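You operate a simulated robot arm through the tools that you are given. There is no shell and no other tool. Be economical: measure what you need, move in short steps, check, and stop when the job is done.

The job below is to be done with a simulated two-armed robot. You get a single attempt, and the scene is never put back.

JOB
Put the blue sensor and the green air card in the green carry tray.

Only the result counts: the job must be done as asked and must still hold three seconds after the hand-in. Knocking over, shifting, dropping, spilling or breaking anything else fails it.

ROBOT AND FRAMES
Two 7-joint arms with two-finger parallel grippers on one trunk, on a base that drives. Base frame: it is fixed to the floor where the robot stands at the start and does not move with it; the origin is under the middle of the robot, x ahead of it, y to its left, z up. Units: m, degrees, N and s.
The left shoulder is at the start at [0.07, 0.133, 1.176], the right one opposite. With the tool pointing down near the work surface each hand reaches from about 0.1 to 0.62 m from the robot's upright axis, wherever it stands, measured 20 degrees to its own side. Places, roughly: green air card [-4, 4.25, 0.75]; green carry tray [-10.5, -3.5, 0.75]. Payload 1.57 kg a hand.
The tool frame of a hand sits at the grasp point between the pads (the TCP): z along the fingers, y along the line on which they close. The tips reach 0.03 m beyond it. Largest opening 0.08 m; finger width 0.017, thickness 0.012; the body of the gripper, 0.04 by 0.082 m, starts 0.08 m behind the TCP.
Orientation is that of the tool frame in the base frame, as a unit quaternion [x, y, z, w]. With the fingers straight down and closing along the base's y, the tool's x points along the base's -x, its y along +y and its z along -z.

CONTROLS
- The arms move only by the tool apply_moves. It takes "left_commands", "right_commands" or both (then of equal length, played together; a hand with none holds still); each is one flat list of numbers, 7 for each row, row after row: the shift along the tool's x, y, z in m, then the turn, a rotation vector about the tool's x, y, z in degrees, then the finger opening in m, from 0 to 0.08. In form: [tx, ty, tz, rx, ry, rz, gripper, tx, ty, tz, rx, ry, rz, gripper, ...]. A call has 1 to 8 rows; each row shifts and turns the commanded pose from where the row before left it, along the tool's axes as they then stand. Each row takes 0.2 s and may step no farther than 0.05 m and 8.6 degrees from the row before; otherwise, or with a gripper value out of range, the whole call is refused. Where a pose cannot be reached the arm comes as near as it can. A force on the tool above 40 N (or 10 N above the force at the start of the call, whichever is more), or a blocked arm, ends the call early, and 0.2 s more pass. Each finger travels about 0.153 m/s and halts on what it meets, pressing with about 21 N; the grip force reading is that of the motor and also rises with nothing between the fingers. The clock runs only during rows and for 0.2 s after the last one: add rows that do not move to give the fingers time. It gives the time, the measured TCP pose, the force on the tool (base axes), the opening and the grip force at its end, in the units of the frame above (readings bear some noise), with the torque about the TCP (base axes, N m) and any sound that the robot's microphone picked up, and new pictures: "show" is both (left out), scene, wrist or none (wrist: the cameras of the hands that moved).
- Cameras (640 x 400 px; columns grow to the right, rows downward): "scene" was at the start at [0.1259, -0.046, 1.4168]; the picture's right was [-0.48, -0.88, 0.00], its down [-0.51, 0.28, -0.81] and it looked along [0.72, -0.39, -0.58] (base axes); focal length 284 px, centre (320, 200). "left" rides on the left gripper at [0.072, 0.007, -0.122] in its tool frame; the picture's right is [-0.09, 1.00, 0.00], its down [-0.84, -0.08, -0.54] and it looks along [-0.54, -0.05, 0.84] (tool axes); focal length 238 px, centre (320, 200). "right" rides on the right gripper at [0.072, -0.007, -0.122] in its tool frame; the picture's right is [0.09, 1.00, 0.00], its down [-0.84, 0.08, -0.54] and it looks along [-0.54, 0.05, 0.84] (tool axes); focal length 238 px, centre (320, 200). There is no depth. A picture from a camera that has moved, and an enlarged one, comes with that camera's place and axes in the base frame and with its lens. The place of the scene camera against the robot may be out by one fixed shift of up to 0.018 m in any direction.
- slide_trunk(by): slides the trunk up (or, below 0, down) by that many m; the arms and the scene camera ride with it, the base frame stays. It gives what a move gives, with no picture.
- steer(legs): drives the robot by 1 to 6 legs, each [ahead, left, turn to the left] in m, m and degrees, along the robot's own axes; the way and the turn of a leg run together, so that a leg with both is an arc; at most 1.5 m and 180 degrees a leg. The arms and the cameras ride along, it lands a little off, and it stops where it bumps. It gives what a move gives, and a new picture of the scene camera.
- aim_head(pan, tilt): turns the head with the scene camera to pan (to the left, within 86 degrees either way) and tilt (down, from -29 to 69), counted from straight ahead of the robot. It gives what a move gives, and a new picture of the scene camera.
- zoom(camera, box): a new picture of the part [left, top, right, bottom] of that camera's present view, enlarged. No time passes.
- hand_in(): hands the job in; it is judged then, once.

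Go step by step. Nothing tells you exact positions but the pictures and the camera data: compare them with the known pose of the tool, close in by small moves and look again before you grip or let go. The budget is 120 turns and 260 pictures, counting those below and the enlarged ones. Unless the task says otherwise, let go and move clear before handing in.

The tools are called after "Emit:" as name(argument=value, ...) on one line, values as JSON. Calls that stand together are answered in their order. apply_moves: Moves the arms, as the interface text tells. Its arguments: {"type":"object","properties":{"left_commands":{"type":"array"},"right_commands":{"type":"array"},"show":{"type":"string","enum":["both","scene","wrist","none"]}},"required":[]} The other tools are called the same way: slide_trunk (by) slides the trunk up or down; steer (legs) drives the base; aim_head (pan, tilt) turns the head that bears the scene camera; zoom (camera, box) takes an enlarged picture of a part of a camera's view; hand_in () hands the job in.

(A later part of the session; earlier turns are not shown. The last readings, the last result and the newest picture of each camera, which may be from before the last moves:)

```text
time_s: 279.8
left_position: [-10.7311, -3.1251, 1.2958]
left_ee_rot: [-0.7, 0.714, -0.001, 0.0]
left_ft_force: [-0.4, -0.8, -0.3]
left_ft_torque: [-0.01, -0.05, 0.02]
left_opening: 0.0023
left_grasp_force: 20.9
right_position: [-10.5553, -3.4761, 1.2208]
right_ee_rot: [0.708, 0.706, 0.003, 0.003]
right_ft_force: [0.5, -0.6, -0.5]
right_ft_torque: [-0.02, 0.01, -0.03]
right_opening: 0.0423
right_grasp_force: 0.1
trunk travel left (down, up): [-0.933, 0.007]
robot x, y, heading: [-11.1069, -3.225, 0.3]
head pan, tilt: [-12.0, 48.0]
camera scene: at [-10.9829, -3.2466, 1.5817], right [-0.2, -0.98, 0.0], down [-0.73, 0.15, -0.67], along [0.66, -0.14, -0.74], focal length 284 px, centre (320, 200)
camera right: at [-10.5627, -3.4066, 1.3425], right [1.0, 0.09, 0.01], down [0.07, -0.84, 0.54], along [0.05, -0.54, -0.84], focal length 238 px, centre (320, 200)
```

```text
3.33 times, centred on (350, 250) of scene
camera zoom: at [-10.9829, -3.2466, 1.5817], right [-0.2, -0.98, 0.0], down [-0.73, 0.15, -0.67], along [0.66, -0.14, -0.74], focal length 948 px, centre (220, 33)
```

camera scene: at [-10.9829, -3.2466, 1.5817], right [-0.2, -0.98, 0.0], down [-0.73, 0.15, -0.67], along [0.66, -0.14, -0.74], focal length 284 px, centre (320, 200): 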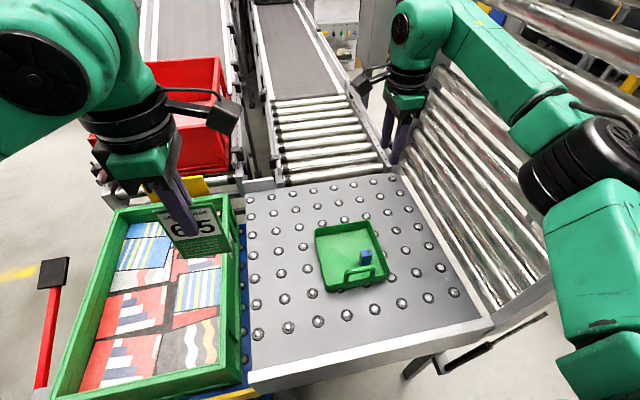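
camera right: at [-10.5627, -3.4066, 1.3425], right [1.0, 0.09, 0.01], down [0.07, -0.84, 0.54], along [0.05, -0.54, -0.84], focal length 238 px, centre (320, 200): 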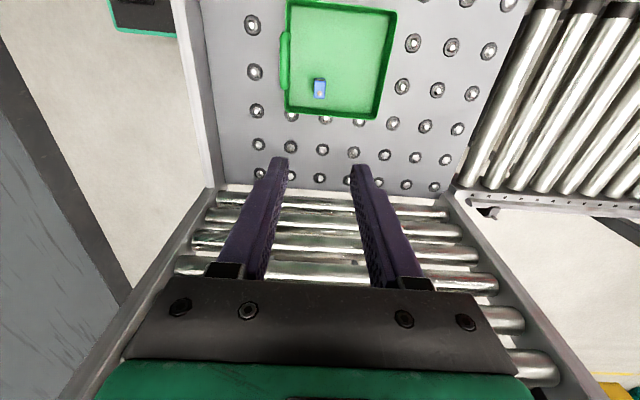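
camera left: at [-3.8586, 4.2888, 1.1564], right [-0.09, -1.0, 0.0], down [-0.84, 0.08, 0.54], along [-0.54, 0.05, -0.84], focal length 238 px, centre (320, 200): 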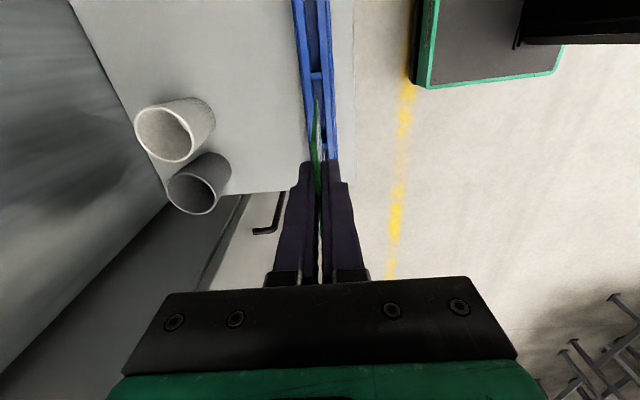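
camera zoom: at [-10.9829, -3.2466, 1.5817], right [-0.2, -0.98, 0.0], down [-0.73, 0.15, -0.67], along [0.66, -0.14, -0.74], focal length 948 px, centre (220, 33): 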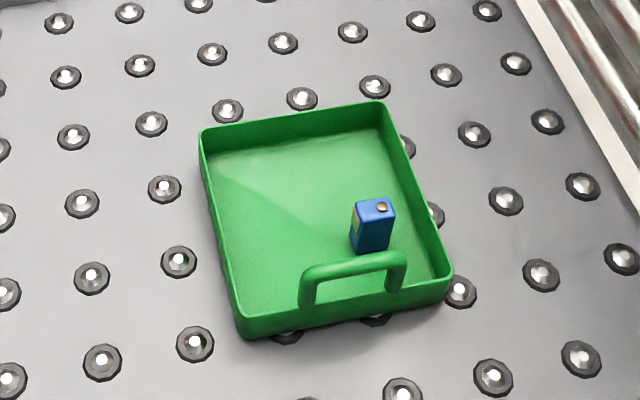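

The sensor is in the tray with room beside it for the card. I'll back off and tuck the right hand away before using the left.

Emit:
steer(legs=[[-0.35, 0, 0]])

Emit:
apply_moves(right_commands=[-0.01, -0.03, -0.02, 0, 0, -8.5, 0.04, -0.01, -0.03, -0.02, 0, 0, -8.5, 0.04, -0.01, -0.03, -0.02, 0, 0, -8.5, 0.04, -0.01, -0.03, 0, 0, 0, -8.5, 0.04, -0.01, -0.03, 0, 0, 0, -8.5, 0.04, 0, 0, 0, 0, 0, -8.5, 0.04, 0, 0, 0, 0, 0, -8.5, 0.04, 0, 0, 0, 0, 0, -8.5, 0.04], show="scene")

```text
time_s: 282.1
left_position: [-11.0829, -3.1301, 1.2955]
left_ee_rot: [-0.697, 0.717, 0.0, -0.001]
left_ft_force: [0.0, -1.1, -0.3]
left_ft_torque: [-0.01, 0.03, 0.02]
left_opening: 0.0021
left_grasp_force: 20.7
right_position: [-10.9109, -3.4833, 1.2179]
right_ee_rot: [0.711, 0.703, 0.003, 0.0]
right_ft_force: [0.3, 0.2, 0.6]
right_ft_torque: [0.0, 0.03, -0.03]
right_opening: 0.042
right_grasp_force: 0.0
trunk travel left (down, up): [-0.933, 0.007]
robot x, y, heading: [-11.4621, -3.2297, -0.6]
head pan, tilt: [-12.0, 48.0]
camera scene: at [-11.3347, -3.248, 1.5813], right [-0.21, -0.98, 0.0], down [-0.73, 0.16, -0.67], along [0.65, -0.14, -0.74], focal length 284 px, centre (320, 200)
```

scene: 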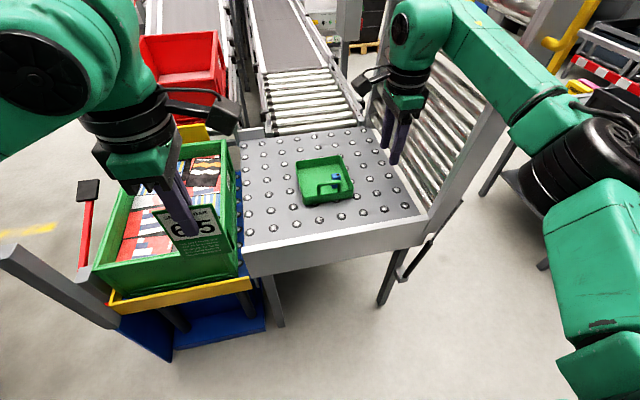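

```text
time_s: 283.9
left_position: [-11.0855, -3.1304, 1.2961]
left_ee_rot: [-0.696, 0.718, 0.0, 0.0]
left_ft_force: [0.1, -0.2, 0.2]
left_ft_torque: [0.01, -0.04, -0.03]
left_opening: 0.0018
left_grasp_force: 20.6
right_position: [-11.0411, -3.5712, 1.278]
right_ee_rot: [0.196, 0.981, 0.003, 0.003]
right_ft_force: [0.0, -0.7, -0.6]
right_ft_torque: [-0.01, -0.03, 0.0]
right_opening: 0.0401
right_grasp_force: 0.0
trunk travel left (down, up): [-0.933, 0.007]
robot x, y, heading: [-11.4639, -3.229, -0.1]
head pan, tilt: [-12.0, 48.0]
camera scene: at [-11.3389, -3.2487, 1.5817], right [-0.21, -0.98, 0.0], down [-0.73, 0.16, -0.67], along [0.65, -0.14, -0.74], focal length 284 px, centre (320, 200)
```

scene: 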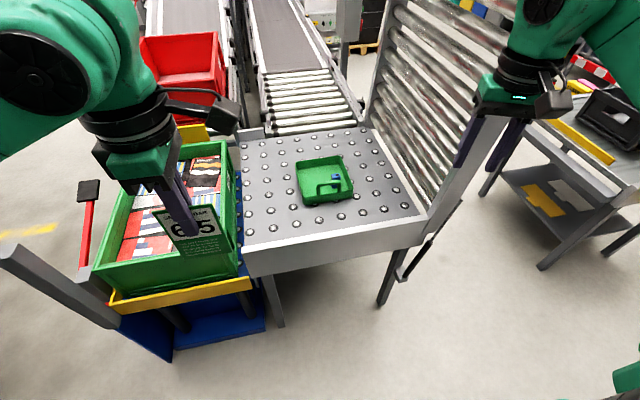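

Emit:
apply_moves(right_commands=[0.037, -0.016, 0, 0, 0, 0, 0.04, 0.037, -0.016, 0, 0, 0, 0, 0.04, 0, 0, 0, 0, 0, 0, 0.04], show="none")

Emit:
steer(legs=[[0.355, -0.09, 0.3]])

Emit:
apply_moves(left_commands=[0.03, -0.035, 0, 5, 0, 0, 0, 0.03, -0.035, 0, 5, 0, 0, 0, 0.03, -0.035, 0, 5, 0, 0, 0, 0.03, -0.035, 0, 5, 0, 0, 0, 0.03, -0.035, 0, 5, 0, 0, 0, 0, 0, 0, 5, 0, 0, 0, 0, 0, 0, 0, 0, 0, 0], show="both")

```text
time_s: 284.7
left_position: [-11.0838, -3.1291, 1.2949]
left_ee_rot: [-0.695, 0.719, 0.0, 0.0]
left_ft_force: [-0.5, -0.4, 0.2]
left_ft_torque: [-0.01, 0.0, -0.01]
left_opening: 0.0022
left_grasp_force: 20.9
right_position: [-11.121, -3.5708, 1.28]
right_ee_rot: [0.197, 0.98, 0.003, 0.002]
right_ft_force: [-0.8, 0.5, 0.3]
right_ft_torque: [0.01, 0.03, -0.02]
right_opening: 0.04
right_grasp_force: 0.0
trunk travel left (down, up): [-0.933, 0.007]
robot x, y, heading: [-11.4649, -3.2243, -0.5]
head pan, tilt: [-12.0, 48.0]
```

```text
time_s: 287.0
left_position: [-10.7305, -3.2233, 1.298]
left_ee_rot: [-0.695, 0.719, -0.002, 0.001]
left_ft_force: [0.4, -0.4, 0.2]
left_ft_torque: [-0.04, -0.01, -0.01]
left_opening: 0.0023
left_grasp_force: 21.3
right_position: [-10.7704, -3.6647, 1.281]
right_ee_rot: [0.199, 0.98, 0.002, 0.004]
right_ft_force: [-0.6, 0.5, 0.6]
right_ft_torque: [-0.02, 0.0, -0.01]
right_opening: 0.0402
right_grasp_force: 0.1
trunk travel left (down, up): [-0.933, 0.007]
robot x, y, heading: [-11.106, -3.3163, -0.8]
head pan, tilt: [-12.0, 48.0]
camera scene: at [-10.9848, -3.34, 1.582], right [-0.22, -0.98, 0.0], down [-0.72, 0.16, -0.67], along [0.65, -0.15, -0.74], focal length 284 px, centre (320, 200)
```

scene: 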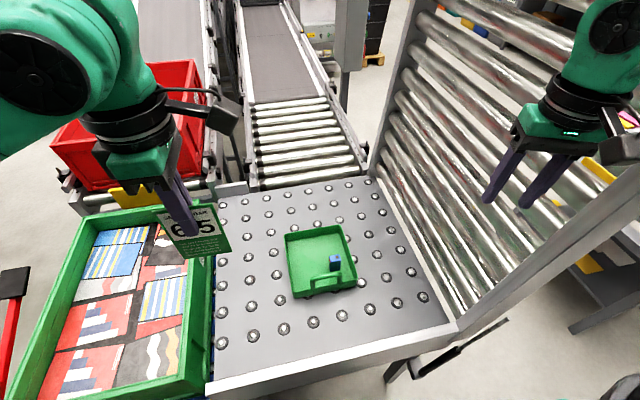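

```text
time_s: 288.6
left_position: [-10.5619, -3.3762, 1.3265]
left_ee_rot: [-0.671, 0.694, -0.187, 0.18]
left_ft_force: [0.5, -0.3, 0.3]
left_ft_torque: [-0.01, 0.0, -0.02]
left_opening: 0.0021
left_grasp_force: 20.9
right_position: [-10.7678, -3.6639, 1.2798]
right_ee_rot: [0.199, 0.98, 0.002, 0.003]
right_ft_force: [0.2, 0.5, 1.0]
right_ft_torque: [0.0, -0.02, -0.02]
right_opening: 0.0399
right_grasp_force: 0.1
trunk travel left (down, up): [-0.933, 0.007]
robot x, y, heading: [-11.1052, -3.3185, -0.8]
head pan, tilt: [-12.0, 48.0]
camera scene: at [-10.9815, -3.3393, 1.5817], right [-0.22, -0.98, 0.0], down [-0.73, 0.16, -0.67], along [0.65, -0.15, -0.74], focal length 284 px, centre (320, 200)
camera left: at [-10.6321, -3.4458, 1.4294], right [-0.86, 0.12, -0.5], down [-0.18, 0.84, 0.51], along [0.48, 0.52, -0.7], focal length 238 px, centre (320, 200)
```

scene: 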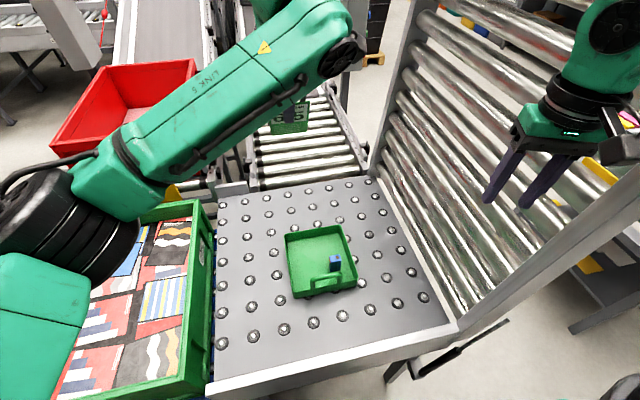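
left: 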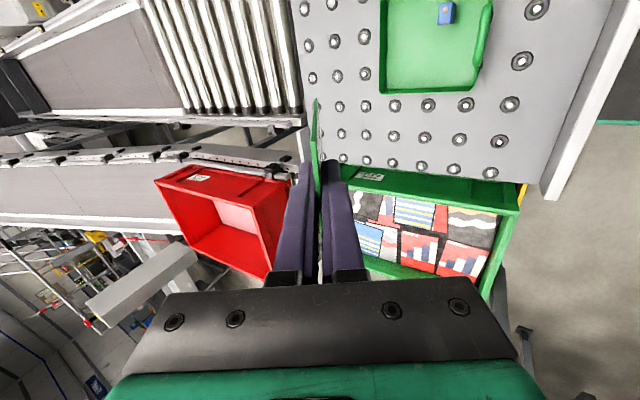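

I'll move the card over the free northern half of the tray and lower with the trunk.

Emit:
apply_moves(left_commands=[0.0045, -0.029, 0.017, 0, 0, 0, 0, 0.0045, -0.029, 0.017, 0, 0, 0, 0, 0, 0, 0, 0, 0, 0, 0], show="none")

Emit:
slide_trunk(by=-0.33)

Emit:
zoom(camera="left", box=[0, 0, 640, 400])

Emit:
zoom(camera="scene", box=[220, 120, 420, 280])

```text
time_s: 289.4
left_position: [-10.494, -3.3918, 1.326]
left_ee_rot: [-0.671, 0.695, -0.187, 0.18]
left_ft_force: [-0.6, -0.3, 0.7]
left_ft_torque: [0.03, 0.0, 0.0]
left_opening: 0.002
left_grasp_force: 20.7
right_position: [-10.7667, -3.6654, 1.2784]
right_ee_rot: [0.199, 0.98, 0.003, 0.003]
right_ft_force: [-0.7, 0.7, 0.5]
right_ft_torque: [-0.02, 0.04, 0.03]
right_opening: 0.0399
right_grasp_force: 0.0
trunk travel left (down, up): [-0.933, 0.007]
robot x, y, heading: [-11.1079, -3.3166, -0.6]
head pan, tilt: [-12.0, 48.0]
```

```text
time_s: 292.7
left_position: [-10.4955, -3.3863, 0.9967]
left_ee_rot: [-0.672, 0.694, -0.189, 0.179]
left_ft_force: [0.1, 0.0, 0.0]
left_ft_torque: [0.01, 0.03, 0.03]
left_opening: 0.0025
left_grasp_force: 21.0
right_position: [-10.769, -3.6601, 0.9517]
right_ee_rot: [0.2, 0.98, -0.001, 0.005]
right_ft_force: [-0.1, -0.6, -0.6]
right_ft_torque: [0.02, 0.01, -0.03]
right_opening: 0.0399
right_grasp_force: 0.1
trunk travel left (down, up): [-0.603, 0.337]
robot x, y, heading: [-11.1089, -3.3202, -0.7]
head pan, tilt: [-12.0, 48.0]
```

```text
1.00 times, centred on (320, 200) of left (not enlarged: the box is as wide or as high as the picture)
camera zoom: at [-10.5671, -3.455, 1.0997], right [-0.86, 0.12, -0.5], down [-0.18, 0.85, 0.5], along [0.48, 0.52, -0.7], focal length 238 px, centre (320, 200)
```

zoom: 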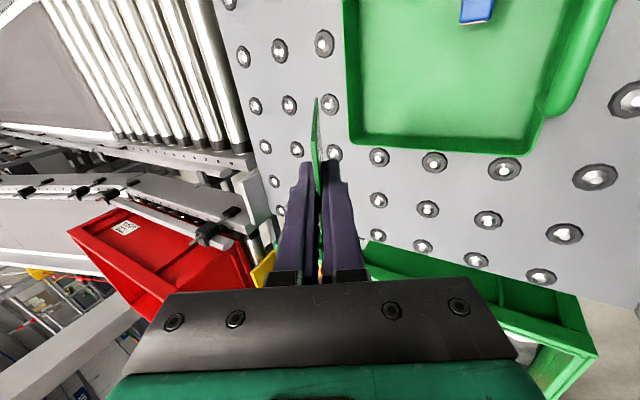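

```text
2.50 times, centred on (320, 200) of scene
camera zoom: at [-10.9842, -3.3346, 1.252], right [-0.22, -0.98, 0.0], down [-0.72, 0.16, -0.67], along [0.65, -0.15, -0.74], focal length 711 px, centre (320, 200)
```

zoom: 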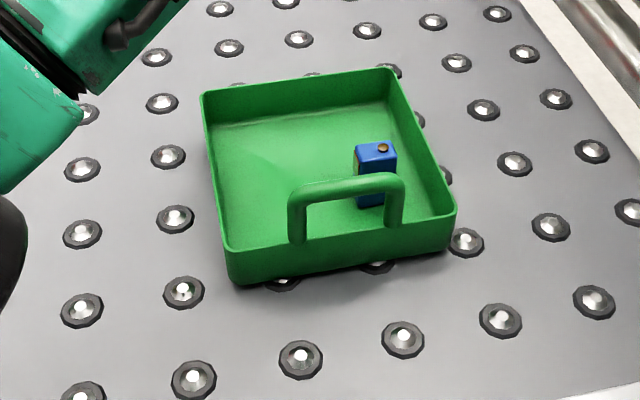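

I want to be sure the left elbow clears the tote before going lower.

Emit:
aim_head(pan=15, tilt=48)

Emit:
aim_head(pan=55, tilt=50)

```text
time_s: 293.6
left_position: [-10.4969, -3.3858, 0.9976]
left_ee_rot: [-0.671, 0.694, -0.189, 0.179]
left_ft_force: [-1.3, -0.3, -1.1]
left_ft_torque: [0.01, 0.0, -0.05]
left_opening: 0.0022
left_grasp_force: 20.8
right_position: [-10.7691, -3.661, 0.9516]
right_ee_rot: [0.2, 0.98, 0.0, 0.005]
right_ft_force: [0.2, -0.3, 0.2]
right_ft_torque: [-0.02, 0.0, -0.02]
right_opening: 0.0401
right_grasp_force: 0.1
trunk travel left (down, up): [-0.603, 0.337]
robot x, y, heading: [-11.1082, -3.3178, -0.9]
head pan, tilt: [15.0, 48.0]
camera scene: at [-10.9847, -3.2983, 1.2518], right [0.25, -0.97, 0.01], down [-0.72, -0.19, -0.67], along [0.65, 0.16, -0.74], focal length 284 px, centre (320, 200)
```

scene: 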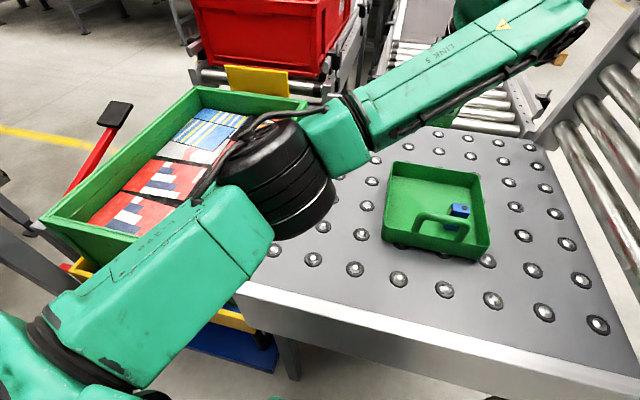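

```text
time_s: 294.6
left_position: [-10.497, -3.3869, 0.9977]
left_ee_rot: [-0.671, 0.694, -0.189, 0.18]
left_ft_force: [-0.4, -0.4, -0.5]
left_ft_torque: [0.03, -0.04, -0.01]
left_opening: 0.0022
left_grasp_force: 21.0
right_position: [-10.7689, -3.6617, 0.953]
right_ee_rot: [0.199, 0.98, -0.001, 0.006]
right_ft_force: [-0.4, 0.5, -0.1]
right_ft_torque: [-0.02, 0.01, -0.02]
right_opening: 0.0401
right_grasp_force: 0.1
trunk travel left (down, up): [-0.603, 0.337]
robot x, y, heading: [-11.1069, -3.3216, -0.9]
head pan, tilt: [55.0, 50.0]
camera scene: at [-11.0161, -3.2553, 1.2488], right [0.81, -0.58, 0.0], down [-0.45, -0.63, -0.64], along [0.38, 0.52, -0.77], focal length 284 px, centre (320, 200)
```

scene: 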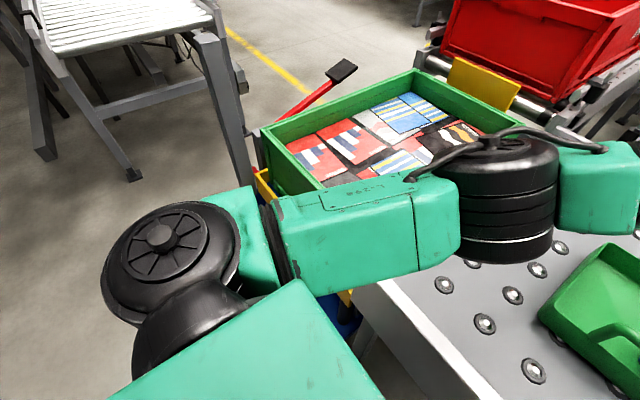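

The small tilt in the readings suggests the left elbow is touching the tote rim. I'll raise the trunk at once, check the tote, and lower with the arm from higher up.

Emit:
slide_trunk(by=0.25)

Emit:
aim_head(pan=35, tilt=50)

```text
time_s: 297.2
left_position: [-10.4937, -3.3899, 1.2461]
left_ee_rot: [-0.672, 0.694, -0.186, 0.18]
left_ft_force: [-0.7, -0.2, 0.1]
left_ft_torque: [-0.01, 0.01, -0.02]
left_opening: 0.0021
left_grasp_force: 20.6
right_position: [-10.7671, -3.6652, 1.1995]
right_ee_rot: [0.2, 0.98, 0.002, 0.004]
right_ft_force: [0.1, 0.4, 0.2]
right_ft_torque: [-0.04, -0.03, 0.02]
right_opening: 0.0401
right_grasp_force: 0.1
trunk travel left (down, up): [-0.853, 0.087]
robot x, y, heading: [-11.1105, -3.3182, -0.6]
head pan, tilt: [55.0, 50.0]
```

```text
time_s: 298.1
left_position: [-10.4942, -3.3904, 1.2459]
left_ee_rot: [-0.671, 0.695, -0.185, 0.18]
left_ft_force: [0.3, -0.1, 0.3]
left_ft_torque: [0.01, 0.0, 0.0]
left_opening: 0.0023
left_grasp_force: 21.3
right_position: [-10.7674, -3.6644, 1.2004]
right_ee_rot: [0.2, 0.98, 0.002, 0.003]
right_ft_force: [0.5, 0.2, 0.6]
right_ft_torque: [0.02, 0.0, 0.0]
right_opening: 0.04
right_grasp_force: 0.1
trunk travel left (down, up): [-0.853, 0.087]
robot x, y, heading: [-11.109, -3.3206, -0.8]
head pan, tilt: [35.0, 50.0]
camera scene: at [-10.9951, -3.2796, 1.499], right [0.56, -0.83, 0.0], down [-0.63, -0.43, -0.64], along [0.53, 0.36, -0.77], focal length 284 px, centre (320, 200)
```

scene: 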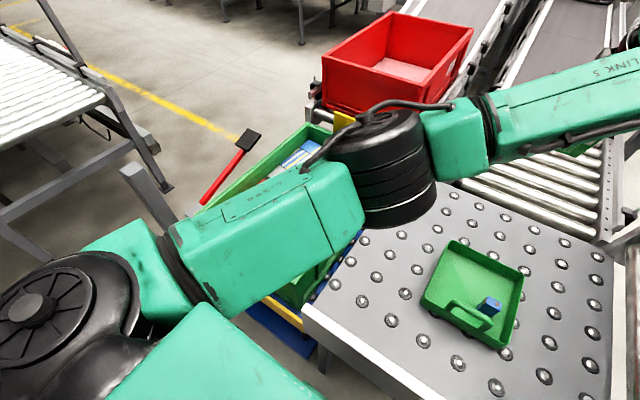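

Emit:
apply_moves(left_commands=[0, 0.0225, 0.039, 0, 0, 0, 0, 0, 0.0225, 0.039, 0, 0, 0, 0, 0, 0.0225, 0.039, 0, 0, 0, 0, 0, 0.0225, 0.039, 0, 0, 0, 0, 0, 0.0225, 0.039, 0, 0, 0, 0, 0, 0.0225, 0.039, 0, 0, 0, 0, 0, 0, 0, 0, 0, 0, 0], show="both")

```text
time_s: 299.9
left_position: [-10.4815, -3.3622, 0.9814]
left_ee_rot: [0.681, -0.681, 0.181, -0.198]
left_ft_force: [-0.1, -0.4, -0.3]
left_ft_torque: [0.01, 0.0, -0.01]
left_opening: 0.0021
left_grasp_force: 21.1
right_position: [-10.7669, -3.6647, 1.1992]
right_ee_rot: [0.199, 0.98, 0.002, 0.003]
right_ft_force: [0.1, 0.3, -0.3]
right_ft_torque: [-0.02, 0.01, -0.04]
right_opening: 0.0405
right_grasp_force: 0.1
trunk travel left (down, up): [-0.853, 0.087]
robot x, y, heading: [-11.1073, -3.3169, -0.5]
head pan, tilt: [35.0, 50.0]
stopped in row 7 (left hand): the arm was blocked; the commanded pose is now the measured one
camera scene: at [-10.9945, -3.2795, 1.4989], right [0.56, -0.83, 0.0], down [-0.63, -0.43, -0.64], along [0.53, 0.36, -0.77], focal length 284 px, centre (320, 200)
camera left: at [-10.5515, -3.436, 1.0803], right [-0.85, 0.1, -0.51], down [-0.22, 0.82, 0.52], along [0.47, 0.56, -0.68], focal length 238 px, centre (320, 200)
```

scene: 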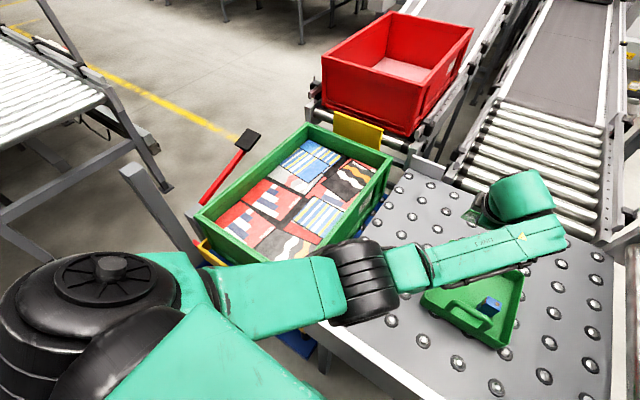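
left: 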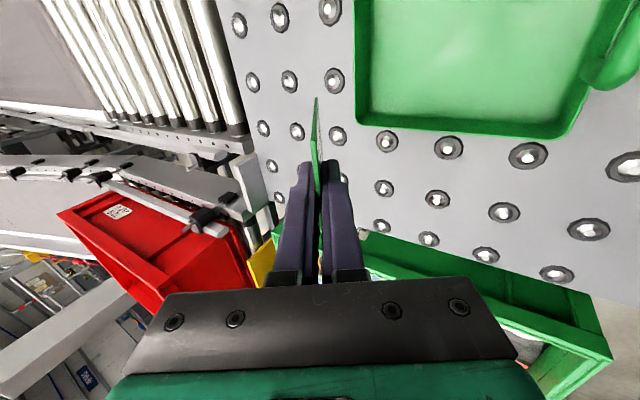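

The tote is still in place, but the left elbow is too close to it to go lower from here. I'll raise the hand, back off, tuck the right arm in and come back from farther south.

Emit:
apply_moves(left_commands=[0, -0.0225, -0.039, 0, 0, 0, 0, 0, -0.0225, -0.039, 0, 0, 0, 0, 0, -0.0225, -0.039, 0, 0, 0, 0, 0, -0.0225, -0.039, 0, 0, 0, 0, 0, -0.0225, -0.039, 0, 0, 0, 0], show="none")

Emit:
steer(legs=[[-0.35, 0, 0.6]])

Emit:
apply_moves(right_commands=[0.037, -0.016, -0.01, 0, 0, 0, 0.04, 0.037, -0.016, -0.01, 0, 0, 0, 0.04, 0.037, -0.016, -0.01, 0, 0, 0, 0.04, 0, 0, 0, 0, 0, 0, 0.04], show="none")

Emit:
aim_head(pan=-45, tilt=40)

```text
time_s: 301.1
left_position: [-10.4931, -3.3687, 1.2092]
left_ee_rot: [-0.679, 0.684, -0.184, 0.195]
left_ft_force: [0.1, 0.3, -0.5]
left_ft_torque: [-0.02, 0.01, -0.03]
left_opening: 0.0021
left_grasp_force: 21.0
right_position: [-10.767, -3.6651, 1.1996]
right_ee_rot: [0.199, 0.98, 0.002, 0.003]
right_ft_force: [0.2, -0.7, 0.4]
right_ft_torque: [-0.04, 0.01, -0.02]
right_opening: 0.0402
right_grasp_force: 0.0
trunk travel left (down, up): [-0.853, 0.087]
robot x, y, heading: [-11.1067, -3.3173, -0.4]
head pan, tilt: [35.0, 50.0]
```

```text
time_s: 303.4
left_position: [-10.843, -3.366, 1.2061]
left_ee_rot: [-0.679, 0.684, -0.183, 0.195]
left_ft_force: [0.8, 0.3, 0.0]
left_ft_torque: [0.0, 0.05, 0.02]
left_opening: 0.0023
left_grasp_force: 21.2
right_position: [-11.1186, -3.6618, 1.198]
right_ee_rot: [0.199, 0.98, 0.003, 0.003]
right_ft_force: [0.4, 0.5, -0.8]
right_ft_torque: [0.0, 0.03, 0.02]
right_opening: 0.0401
right_grasp_force: 0.1
trunk travel left (down, up): [-0.853, 0.087]
robot x, y, heading: [-11.4603, -3.3162, -0.9]
head pan, tilt: [35.0, 50.0]
camera scene: at [-11.3458, -3.2764, 1.4987], right [0.56, -0.83, 0.0], down [-0.63, -0.43, -0.64], along [0.53, 0.36, -0.77], focal length 284 px, centre (320, 200)
```

scene: 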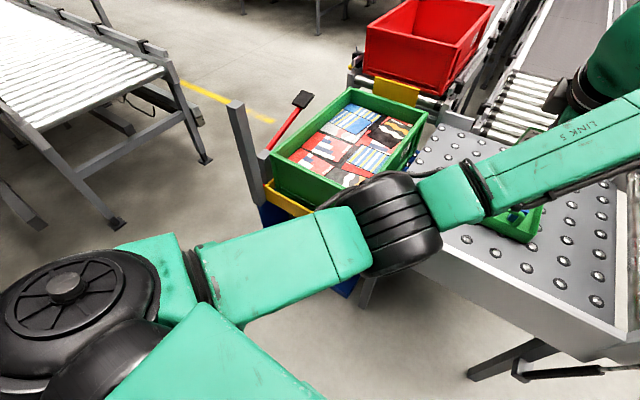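

```text
time_s: 304.4
left_position: [-10.8454, -3.3648, 1.2073]
left_ee_rot: [-0.679, 0.684, -0.183, 0.195]
left_ft_force: [0.5, 0.0, -0.6]
left_ft_torque: [0.0, 0.03, -0.01]
left_opening: 0.0021
left_grasp_force: 20.8
right_position: [-11.2414, -3.6662, 1.2308]
right_ee_rot: [0.2, 0.98, 0.002, 0.002]
right_ft_force: [-1.0, -0.9, 0.0]
right_ft_torque: [0.0, -0.01, -0.01]
right_opening: 0.0399
right_grasp_force: 0.0
trunk travel left (down, up): [-0.853, 0.087]
robot x, y, heading: [-11.4588, -3.3136, -0.5]
head pan, tilt: [35.0, 50.0]
```

```text
time_s: 305.9
left_position: [-10.8454, -3.3658, 1.2073]
left_ee_rot: [-0.679, 0.684, -0.182, 0.195]
left_ft_force: [0.6, -0.3, -0.4]
left_ft_torque: [0.01, 0.03, 0.01]
left_opening: 0.0022
left_grasp_force: 21.2
right_position: [-11.241, -3.6652, 1.2301]
right_ee_rot: [0.2, 0.98, 0.002, 0.003]
right_ft_force: [0.5, 0.4, 0.9]
right_ft_torque: [0.0, -0.01, 0.03]
right_opening: 0.04
right_grasp_force: 0.1
trunk travel left (down, up): [-0.853, 0.087]
robot x, y, heading: [-11.4594, -3.3169, -0.6]
head pan, tilt: [-45.0, 40.0]
camera scene: at [-11.3524, -3.3804, 1.5131], right [-0.71, -0.7, 0.0], down [-0.45, 0.46, -0.77], along [0.54, -0.55, -0.64], focal length 284 px, centre (320, 200)
```

scene: 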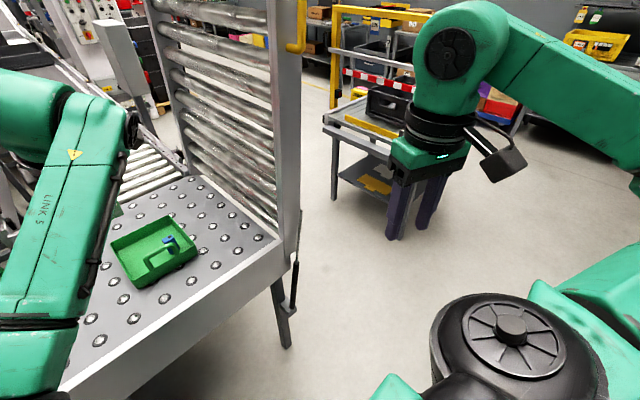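

The right arm is now tucked well clear. I'll shift the left hand to its natural side and re-approach from y ≈ -3.52.

Emit:
apply_moves(left_commands=[-0.046, 0, 0, 0, 0, 0, 0, -0.046, 0, 0, 0, 0, 0, 0, -0.046, 0, 0, 0, 0, 0, 0, -0.046, 0, 0, 0, 0, 0, 0, 0, 0, 0, 0, 0, 0, 0], show="none")

Emit:
steer(legs=[[0, -0.205, 0.6], [0.33, 0, 0]])

Emit:
aim_head(pan=20, tilt=50)

Emit:
zoom(camera="left", box=[0, 0, 640, 400])

```text
time_s: 307.1
left_position: [-10.8474, -3.1806, 1.2079]
left_ee_rot: [-0.679, 0.684, -0.183, 0.196]
left_ft_force: [-1.2, 0.8, 0.0]
left_ft_torque: [0.03, 0.03, 0.02]
left_opening: 0.0024
left_grasp_force: 20.7
right_position: [-11.2404, -3.6656, 1.2307]
right_ee_rot: [0.2, 0.98, 0.002, 0.003]
right_ft_force: [-0.6, 0.1, 0.0]
right_ft_torque: [0.0, 0.01, 0.0]
right_opening: 0.0398
right_grasp_force: 0.0
trunk travel left (down, up): [-0.853, 0.087]
robot x, y, heading: [-11.4634, -3.317, -0.6]
head pan, tilt: [-45.0, 40.0]
```

```text
time_s: 310.5
left_position: [-10.5198, -3.3835, 1.2086]
left_ee_rot: [0.682, -0.68, 0.183, -0.197]
left_ft_force: [0.3, 0.6, -0.5]
left_ft_torque: [0.0, -0.04, -0.01]
left_opening: 0.0024
left_grasp_force: 20.9
right_position: [-10.9081, -3.8732, 1.2313]
right_ee_rot: [0.196, 0.981, 0.002, 0.004]
right_ft_force: [0.7, 0.1, 0.3]
right_ft_torque: [0.02, -0.02, 0.04]
right_opening: 0.0399
right_grasp_force: 0.0
trunk travel left (down, up): [-0.853, 0.087]
robot x, y, heading: [-11.1261, -3.527, -0.2]
head pan, tilt: [-45.0, 40.0]
camera scene: at [-11.0227, -3.5889, 1.5134], right [-0.71, -0.71, 0.0], down [-0.45, 0.46, -0.77], along [0.54, -0.54, -0.64], focal length 284 px, centre (320, 200)
```

scene: 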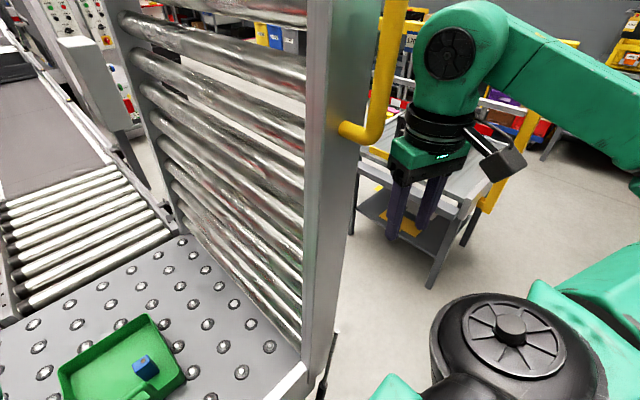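

```text
time_s: 311.9
left_position: [-10.5168, -3.3846, 1.2069]
left_ee_rot: [0.682, -0.68, 0.182, -0.197]
left_ft_force: [0.5, 0.6, 0.3]
left_ft_torque: [-0.02, 0.02, -0.01]
left_opening: 0.0023
left_grasp_force: 21.6
right_position: [-10.9058, -3.8732, 1.2307]
right_ee_rot: [0.195, 0.981, 0.002, 0.004]
right_ft_force: [0.4, 0.0, -0.4]
right_ft_torque: [-0.02, -0.03, 0.02]
right_opening: 0.04
right_grasp_force: 0.1
trunk travel left (down, up): [-0.853, 0.087]
robot x, y, heading: [-11.1255, -3.5252, 0.1]
head pan, tilt: [20.0, 50.0]
camera scene: at [-11.0075, -3.5028, 1.4989], right [0.34, -0.94, 0.0], down [-0.72, -0.26, -0.64], along [0.6, 0.22, -0.77], focal length 284 px, centre (320, 200)
```

scene: 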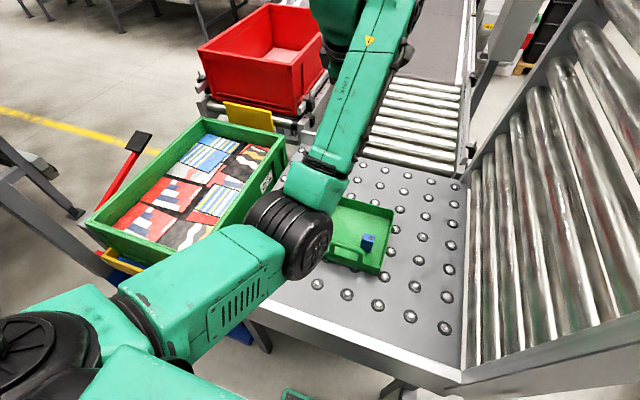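

```text
1.00 times, centred on (320, 200) of left (not enlarged: the box is as wide or as high as the picture)
camera zoom: at [-10.5867, -3.459, 1.3078], right [-0.85, 0.09, -0.51], down [-0.22, 0.83, 0.52], along [0.47, 0.56, -0.68], focal length 238 px, centre (320, 200)
```

zoom: 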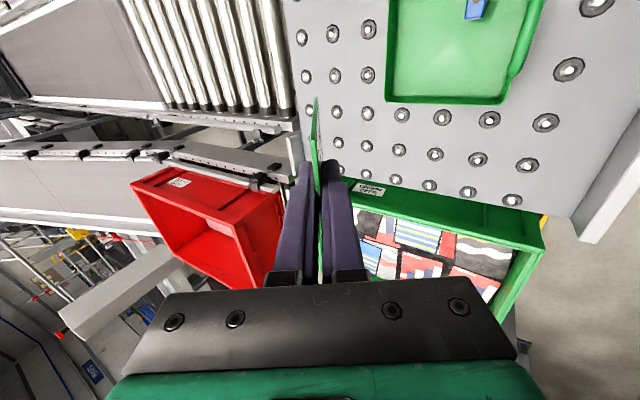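

The elbow is now clear of the tote and the card is over the free half. I'll lower with the arm and check just above the tray.

Emit:
apply_moves(left_commands=[0, 0.0199, 0.0405, 0, 0, 0, 0, 0, 0.0199, 0.0405, 0, 0, 0, 0, 0, 0.0199, 0.0405, 0, 0, 0, 0, 0, 0.0199, 0.0405, 0, 0, 0, 0, 0, 0.0199, 0.0405, 0, 0, 0, 0, 0, 0.0199, 0.0405, 0, 0, 0, 0, 0, 0, 0, 0, 0, 0, 0], show="both")

```text
time_s: 313.5
left_position: [-10.4929, -3.3788, 0.9358]
left_ee_rot: [0.682, -0.681, 0.181, -0.197]
left_ft_force: [0.4, 0.3, 0.0]
left_ft_torque: [-0.01, 0.0, -0.02]
left_opening: 0.0022
left_grasp_force: 21.1
right_position: [-10.9064, -3.8724, 1.2299]
right_ee_rot: [0.195, 0.981, 0.002, 0.003]
right_ft_force: [-0.3, -0.5, 0.2]
right_ft_torque: [-0.02, -0.04, -0.01]
right_opening: 0.0399
right_grasp_force: 0.0
trunk travel left (down, up): [-0.853, 0.087]
robot x, y, heading: [-11.1233, -3.5247, -0.2]
head pan, tilt: [20.0, 50.0]
camera scene: at [-11.0079, -3.5026, 1.499], right [0.34, -0.94, 0.0], down [-0.72, -0.26, -0.64], along [0.6, 0.22, -0.77], focal length 284 px, centre (320, 200)
camera left: at [-10.5627, -3.4543, 1.035], right [-0.85, 0.1, -0.51], down [-0.22, 0.82, 0.52], along [0.47, 0.56, -0.68], focal length 238 px, centre (320, 200)
```

scene: 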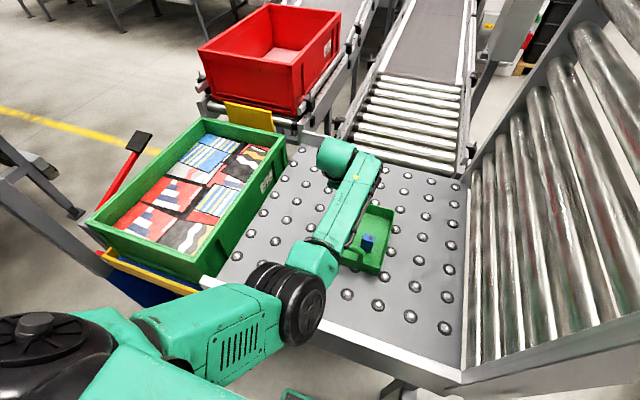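
left: 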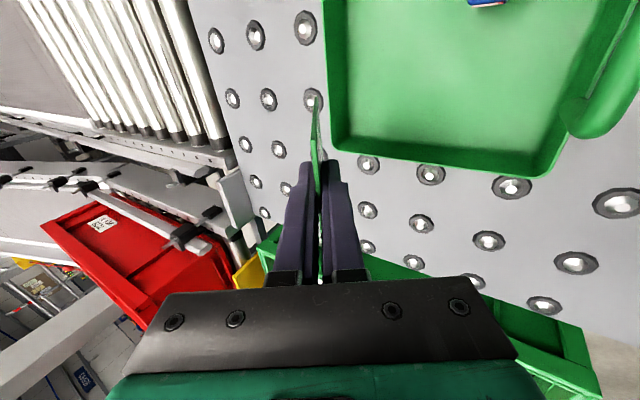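

Emit:
apply_moves(left_commands=[0, 0.0236, 0.0323, 0, 0, 0, 0, 0, 0.0236, 0.0323, 0, 0, 0, 0, 0, 0.006, 0.01, 0, 0, 0, 0, 0, 0, 0, 0, 0, 0, 0], show="both")

Emit:
zoom(camera="left", box=[220, 0, 620, 250])

```text
time_s: 314.5
left_position: [-10.5004, -3.3789, 0.8454]
left_ee_rot: [0.682, -0.681, 0.181, -0.195]
left_ft_force: [-0.1, 0.0, -0.1]
left_ft_torque: [-0.02, 0.03, -0.04]
left_opening: 0.0022
left_grasp_force: 20.2
right_position: [-10.906, -3.8729, 1.2299]
right_ee_rot: [0.195, 0.981, 0.001, 0.003]
right_ft_force: [0.3, 0.3, 0.7]
right_ft_torque: [0.02, 0.01, -0.01]
right_opening: 0.0399
right_grasp_force: 0.0
trunk travel left (down, up): [-0.853, 0.087]
robot x, y, heading: [-11.1333, -3.5238, -0.1]
head pan, tilt: [20.0, 50.0]
camera scene: at [-11.0078, -3.5029, 1.499], right [0.34, -0.94, 0.0], down [-0.72, -0.26, -0.64], along [0.6, 0.22, -0.77], focal length 284 px, centre (320, 200)
camera left: at [-10.5705, -3.4537, 0.9446], right [-0.85, 0.1, -0.51], down [-0.22, 0.83, 0.52], along [0.47, 0.56, -0.68], focal length 238 px, centre (320, 200)
```

scene: 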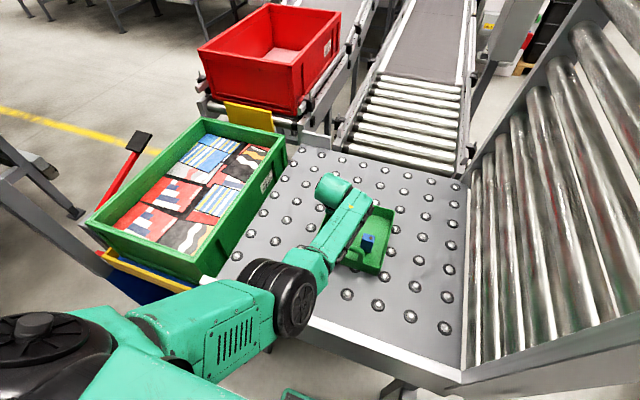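
left: 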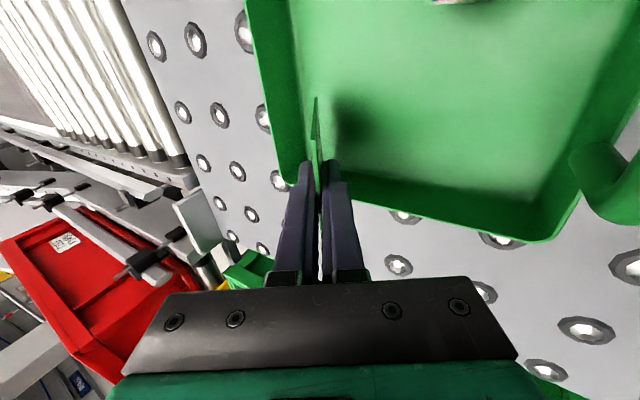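

```text
1.60 times, centred on (420, 125) of left
camera zoom: at [-10.5705, -3.4537, 0.9446], right [-0.85, 0.1, -0.51], down [-0.22, 0.83, 0.52], along [0.47, 0.56, -0.68], focal length 381 px, centre (160, 320)
```

zoom: 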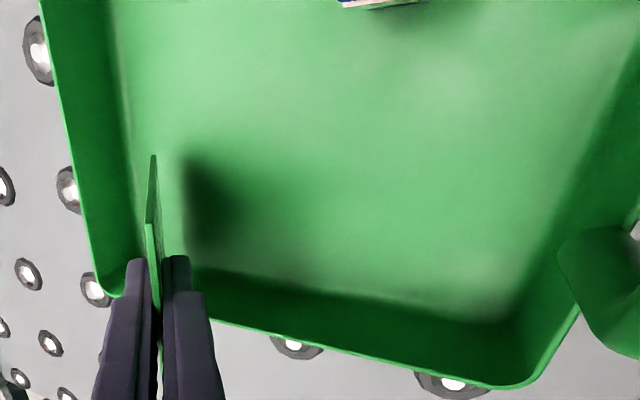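

The card's north edge is close to the tray wall, so I'll shift 18 mm south and then lower to contact.

Emit:
apply_moves(left_commands=[0.018, 0, 0, 0, 0, 0, 0, 0, 0.003, 0.005, 0, 0, 0, 0, 0, 0, 0, 0, 0, 0, 0], show="none")

Emit:
apply_moves(left_commands=[0, 0.002, 0.0035, 0, 0, 0, 0, 0, 0, 0, 0, 0, 0, 0], show="none")

Emit:
apply_moves(left_commands=[0, 0.002, 0.0035, 0, 0, 0, 0, 0, 0, 0, 0, 0, 0, 0], show="wrist")

```text
time_s: 315.3
left_position: [-10.5005, -3.3957, 0.8396]
left_ee_rot: [0.683, -0.68, 0.183, -0.195]
left_ft_force: [0.1, 0.6, -0.6]
left_ft_torque: [-0.05, 0.01, 0.01]
left_opening: 0.0022
left_grasp_force: 20.8
right_position: [-10.9049, -3.8727, 1.2309]
right_ee_rot: [0.195, 0.981, 0.002, 0.003]
right_ft_force: [-0.6, 0.0, 0.5]
right_ft_torque: [-0.03, 0.0, -0.03]
right_opening: 0.0401
right_grasp_force: 0.1
trunk travel left (down, up): [-0.853, 0.087]
robot x, y, heading: [-11.1274, -3.5239, 0.0]
head pan, tilt: [20.0, 50.0]
```

```text
time_s: 315.9
left_position: [-10.5011, -3.3952, 0.8355]
left_ee_rot: [0.683, -0.68, 0.182, -0.197]
left_ft_force: [0.2, -0.4, 0.3]
left_ft_torque: [0.04, 0.0, -0.02]
left_opening: 0.0021
left_grasp_force: 20.6
right_position: [-10.9055, -3.8719, 1.2307]
right_ee_rot: [0.196, 0.981, 0.003, 0.003]
right_ft_force: [1.0, -0.7, 0.4]
right_ft_torque: [0.0, 0.0, 0.03]
right_opening: 0.04
right_grasp_force: 0.0
trunk travel left (down, up): [-0.853, 0.087]
robot x, y, heading: [-11.1283, -3.5243, -0.1]
head pan, tilt: [20.0, 50.0]
```

```text
time_s: 316.5
left_position: [-10.5012, -3.3961, 0.8321]
left_ee_rot: [0.682, -0.68, 0.182, -0.197]
left_ft_force: [-0.2, -0.4, 0.0]
left_ft_torque: [0.01, 0.0, 0.01]
left_opening: 0.0021
left_grasp_force: 20.8
right_position: [-10.9055, -3.8723, 1.2296]
right_ee_rot: [0.195, 0.981, 0.002, 0.003]
right_ft_force: [0.1, 0.2, 0.1]
right_ft_torque: [-0.03, 0.0, 0.0]
right_opening: 0.0399
right_grasp_force: 0.1
trunk travel left (down, up): [-0.853, 0.087]
robot x, y, heading: [-11.1269, -3.5286, -0.1]
head pan, tilt: [20.0, 50.0]
camera left: at [-10.5709, -3.4692, 0.9318], right [-0.85, 0.09, -0.51], down [-0.22, 0.83, 0.52], along [0.47, 0.56, -0.68], focal length 238 px, centre (320, 200)
```

left: 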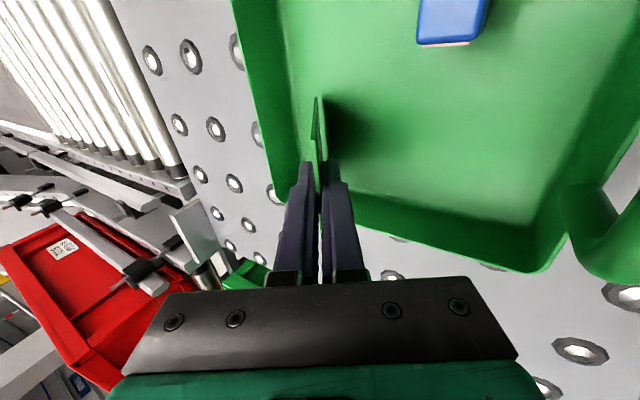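

Emit:
apply_moves(left_commands=[0, 0.002, 0.0035, 0, 0, 0, 0, 0, 0, 0, 0, 0, 0, 0], show="none")

Emit:
apply_moves(left_commands=[0, 0.002, 0.0035, 0, 0, 0, 0, 0, 0, 0, 0, 0, 0, 0], show="none")

Emit:
apply_moves(left_commands=[0, 0.0015, 0.0025, 0, 0, 0, 0, 0, 0, 0, 0, 0, 0, 0], show="wrist")

```text
time_s: 317.1
left_position: [-10.5005, -3.3956, 0.829]
left_ee_rot: [0.683, -0.68, 0.182, -0.196]
left_ft_force: [-0.4, 0.1, 0.5]
left_ft_torque: [-0.02, 0.02, -0.01]
left_opening: 0.0024
left_grasp_force: 21.0
right_position: [-10.9054, -3.8732, 1.2304]
right_ee_rot: [0.195, 0.981, 0.003, 0.004]
right_ft_force: [0.3, 0.4, -0.2]
right_ft_torque: [-0.01, 0.01, 0.02]
right_opening: 0.04
right_grasp_force: 0.0
trunk travel left (down, up): [-0.853, 0.087]
robot x, y, heading: [-11.1279, -3.5258, 0.1]
head pan, tilt: [20.0, 50.0]
```

```text
time_s: 317.7
left_position: [-10.5009, -3.3966, 0.8267]
left_ee_rot: [0.683, -0.68, 0.182, -0.196]
left_ft_force: [0.8, -0.9, 1.6]
left_ft_torque: [-0.11, -0.17, -0.01]
left_opening: 0.0025
left_grasp_force: 21.0
right_position: [-10.9051, -3.8731, 1.231]
right_ee_rot: [0.196, 0.981, 0.002, 0.004]
right_ft_force: [0.0, 0.5, 0.0]
right_ft_torque: [0.0, 0.0, -0.02]
right_opening: 0.0397
right_grasp_force: 0.0
trunk travel left (down, up): [-0.853, 0.087]
robot x, y, heading: [-11.1276, -3.5227, -0.3]
head pan, tilt: [20.0, 50.0]
```

```text
time_s: 318.3
left_position: [-10.5019, -3.3958, 0.8252]
left_ee_rot: [0.682, -0.68, 0.184, -0.198]
left_ft_force: [-0.3, -0.8, 12.1]
left_ft_torque: [-0.44, -0.62, -0.04]
left_opening: 0.0024
left_grasp_force: 21.2
right_position: [-10.9083, -3.8736, 1.2311]
right_ee_rot: [0.195, 0.981, 0.002, 0.004]
right_ft_force: [-0.4, -1.1, 0.2]
right_ft_torque: [0.02, -0.01, -0.01]
right_opening: 0.0399
right_grasp_force: 0.1
trunk travel left (down, up): [-0.853, 0.087]
robot x, y, heading: [-11.1289, -3.5237, -0.2]
head pan, tilt: [20.0, 50.0]
camera left: at [-10.5717, -3.4702, 0.9244], right [-0.85, 0.09, -0.52], down [-0.22, 0.83, 0.52], along [0.48, 0.56, -0.68], focal length 238 px, centre (320, 200)
```

left: 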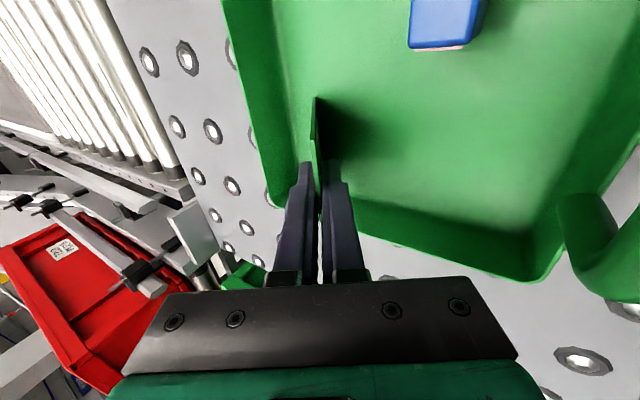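

The card's lower edge touches the tray floor. I'll ease off 2 mm, open, then withdraw along the fingers so the card settles flat.

Emit:
apply_moves(left_commands=[0, -0.001, -0.002, 0, 0, 0, 0, 0, 0, 0, 0, 0, 0, 0.01, 0, 0, 0, 0, 0, 0, 0.025, 0, 0, 0, 0, 0, 0, 0.04, 0, 0, 0, 0, 0, 0, 0.04], show="wrist")

```text
time_s: 319.5
left_position: [-10.5016, -3.3947, 0.8251]
left_ee_rot: [0.683, -0.68, 0.182, -0.197]
left_ft_force: [0.5, -0.6, -0.1]
left_ft_torque: [0.02, 0.0, 0.02]
left_opening: 0.0399
left_grasp_force: 0.1
right_position: [-10.9052, -3.8721, 1.2312]
right_ee_rot: [0.195, 0.981, 0.001, 0.004]
right_ft_force: [-0.3, 0.0, -0.1]
right_ft_torque: [-0.01, -0.02, -0.01]
right_opening: 0.04
right_grasp_force: 0.0
trunk travel left (down, up): [-0.853, 0.087]
robot x, y, heading: [-11.1302, -3.5267, 0.0]
head pan, tilt: [20.0, 50.0]
camera left: at [-10.5713, -3.47, 0.9241], right [-0.85, 0.09, -0.51], down [-0.22, 0.83, 0.52], along [0.47, 0.56, -0.68], focal length 238 px, centre (320, 200)
```

left: 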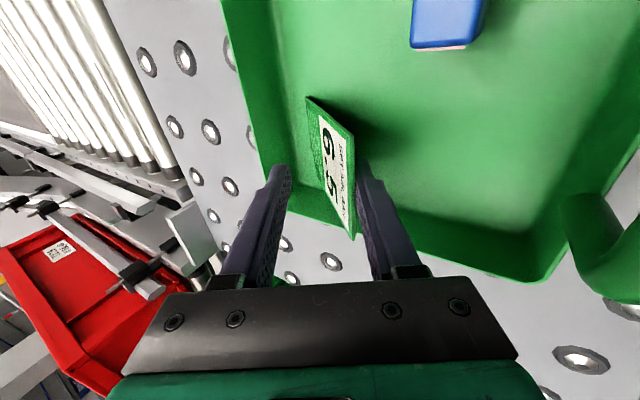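

Emit:
apply_moves(left_commands=[0, 0.0, -0.015, 0, 0, 0, 0.04, 0, 0, -0.02, 0, 0, 0, 0.04, 0, 0, -0.025, 0, 0, 0, 0.04, 0, 0, -0.03, 0, 0, 0, 0.04, 0, 0, -0.03, 0, 0, 0, 0.04, 0, 0, 0, 0, 0, 0, 0.04], show="both")

```text
time_s: 320.5
left_position: [-10.5301, -3.3107, 0.9212]
left_ee_rot: [0.688, -0.661, 0.144, -0.263]
left_ft_force: [0.1, -0.4, 0.1]
left_ft_torque: [0.02, -0.01, 0.01]
left_opening: 0.04
left_grasp_force: 0.0
right_position: [-10.9063, -3.8722, 1.2299]
right_ee_rot: [0.195, 0.981, 0.003, 0.004]
right_ft_force: [-0.7, -0.7, -0.5]
right_ft_torque: [0.01, 0.02, 0.03]
right_opening: 0.0399
right_grasp_force: 0.1
trunk travel left (down, up): [-0.853, 0.087]
robot x, y, heading: [-11.1269, -3.5254, 0.3]
head pan, tilt: [20.0, 50.0]
stopped in row 5 (left hand): the arm was blocked; the commanded pose is now the measured one
camera scene: at [-11.0091, -3.5033, 1.4991], right [0.34, -0.94, 0.0], down [-0.72, -0.26, -0.64], along [0.6, 0.22, -0.77], focal length 284 px, centre (320, 200)
camera left: at [-10.596, -3.4021, 1.0058], right [-0.84, 0.1, -0.54], down [-0.3, 0.73, 0.61], along [0.45, 0.68, -0.58], focal length 238 px, centre (320, 200)
```

scene: 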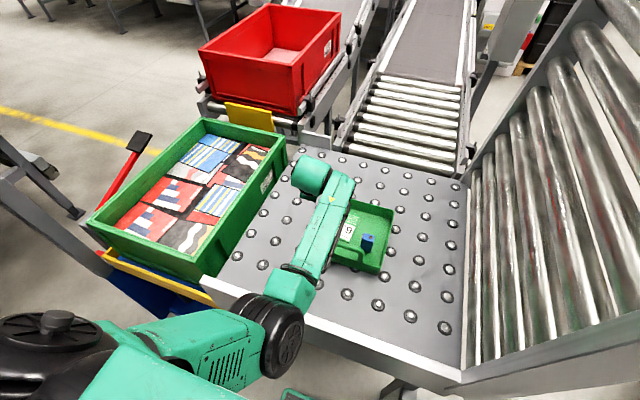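
left: 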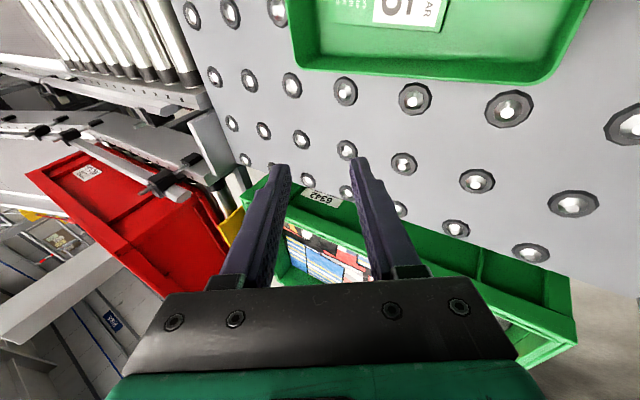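

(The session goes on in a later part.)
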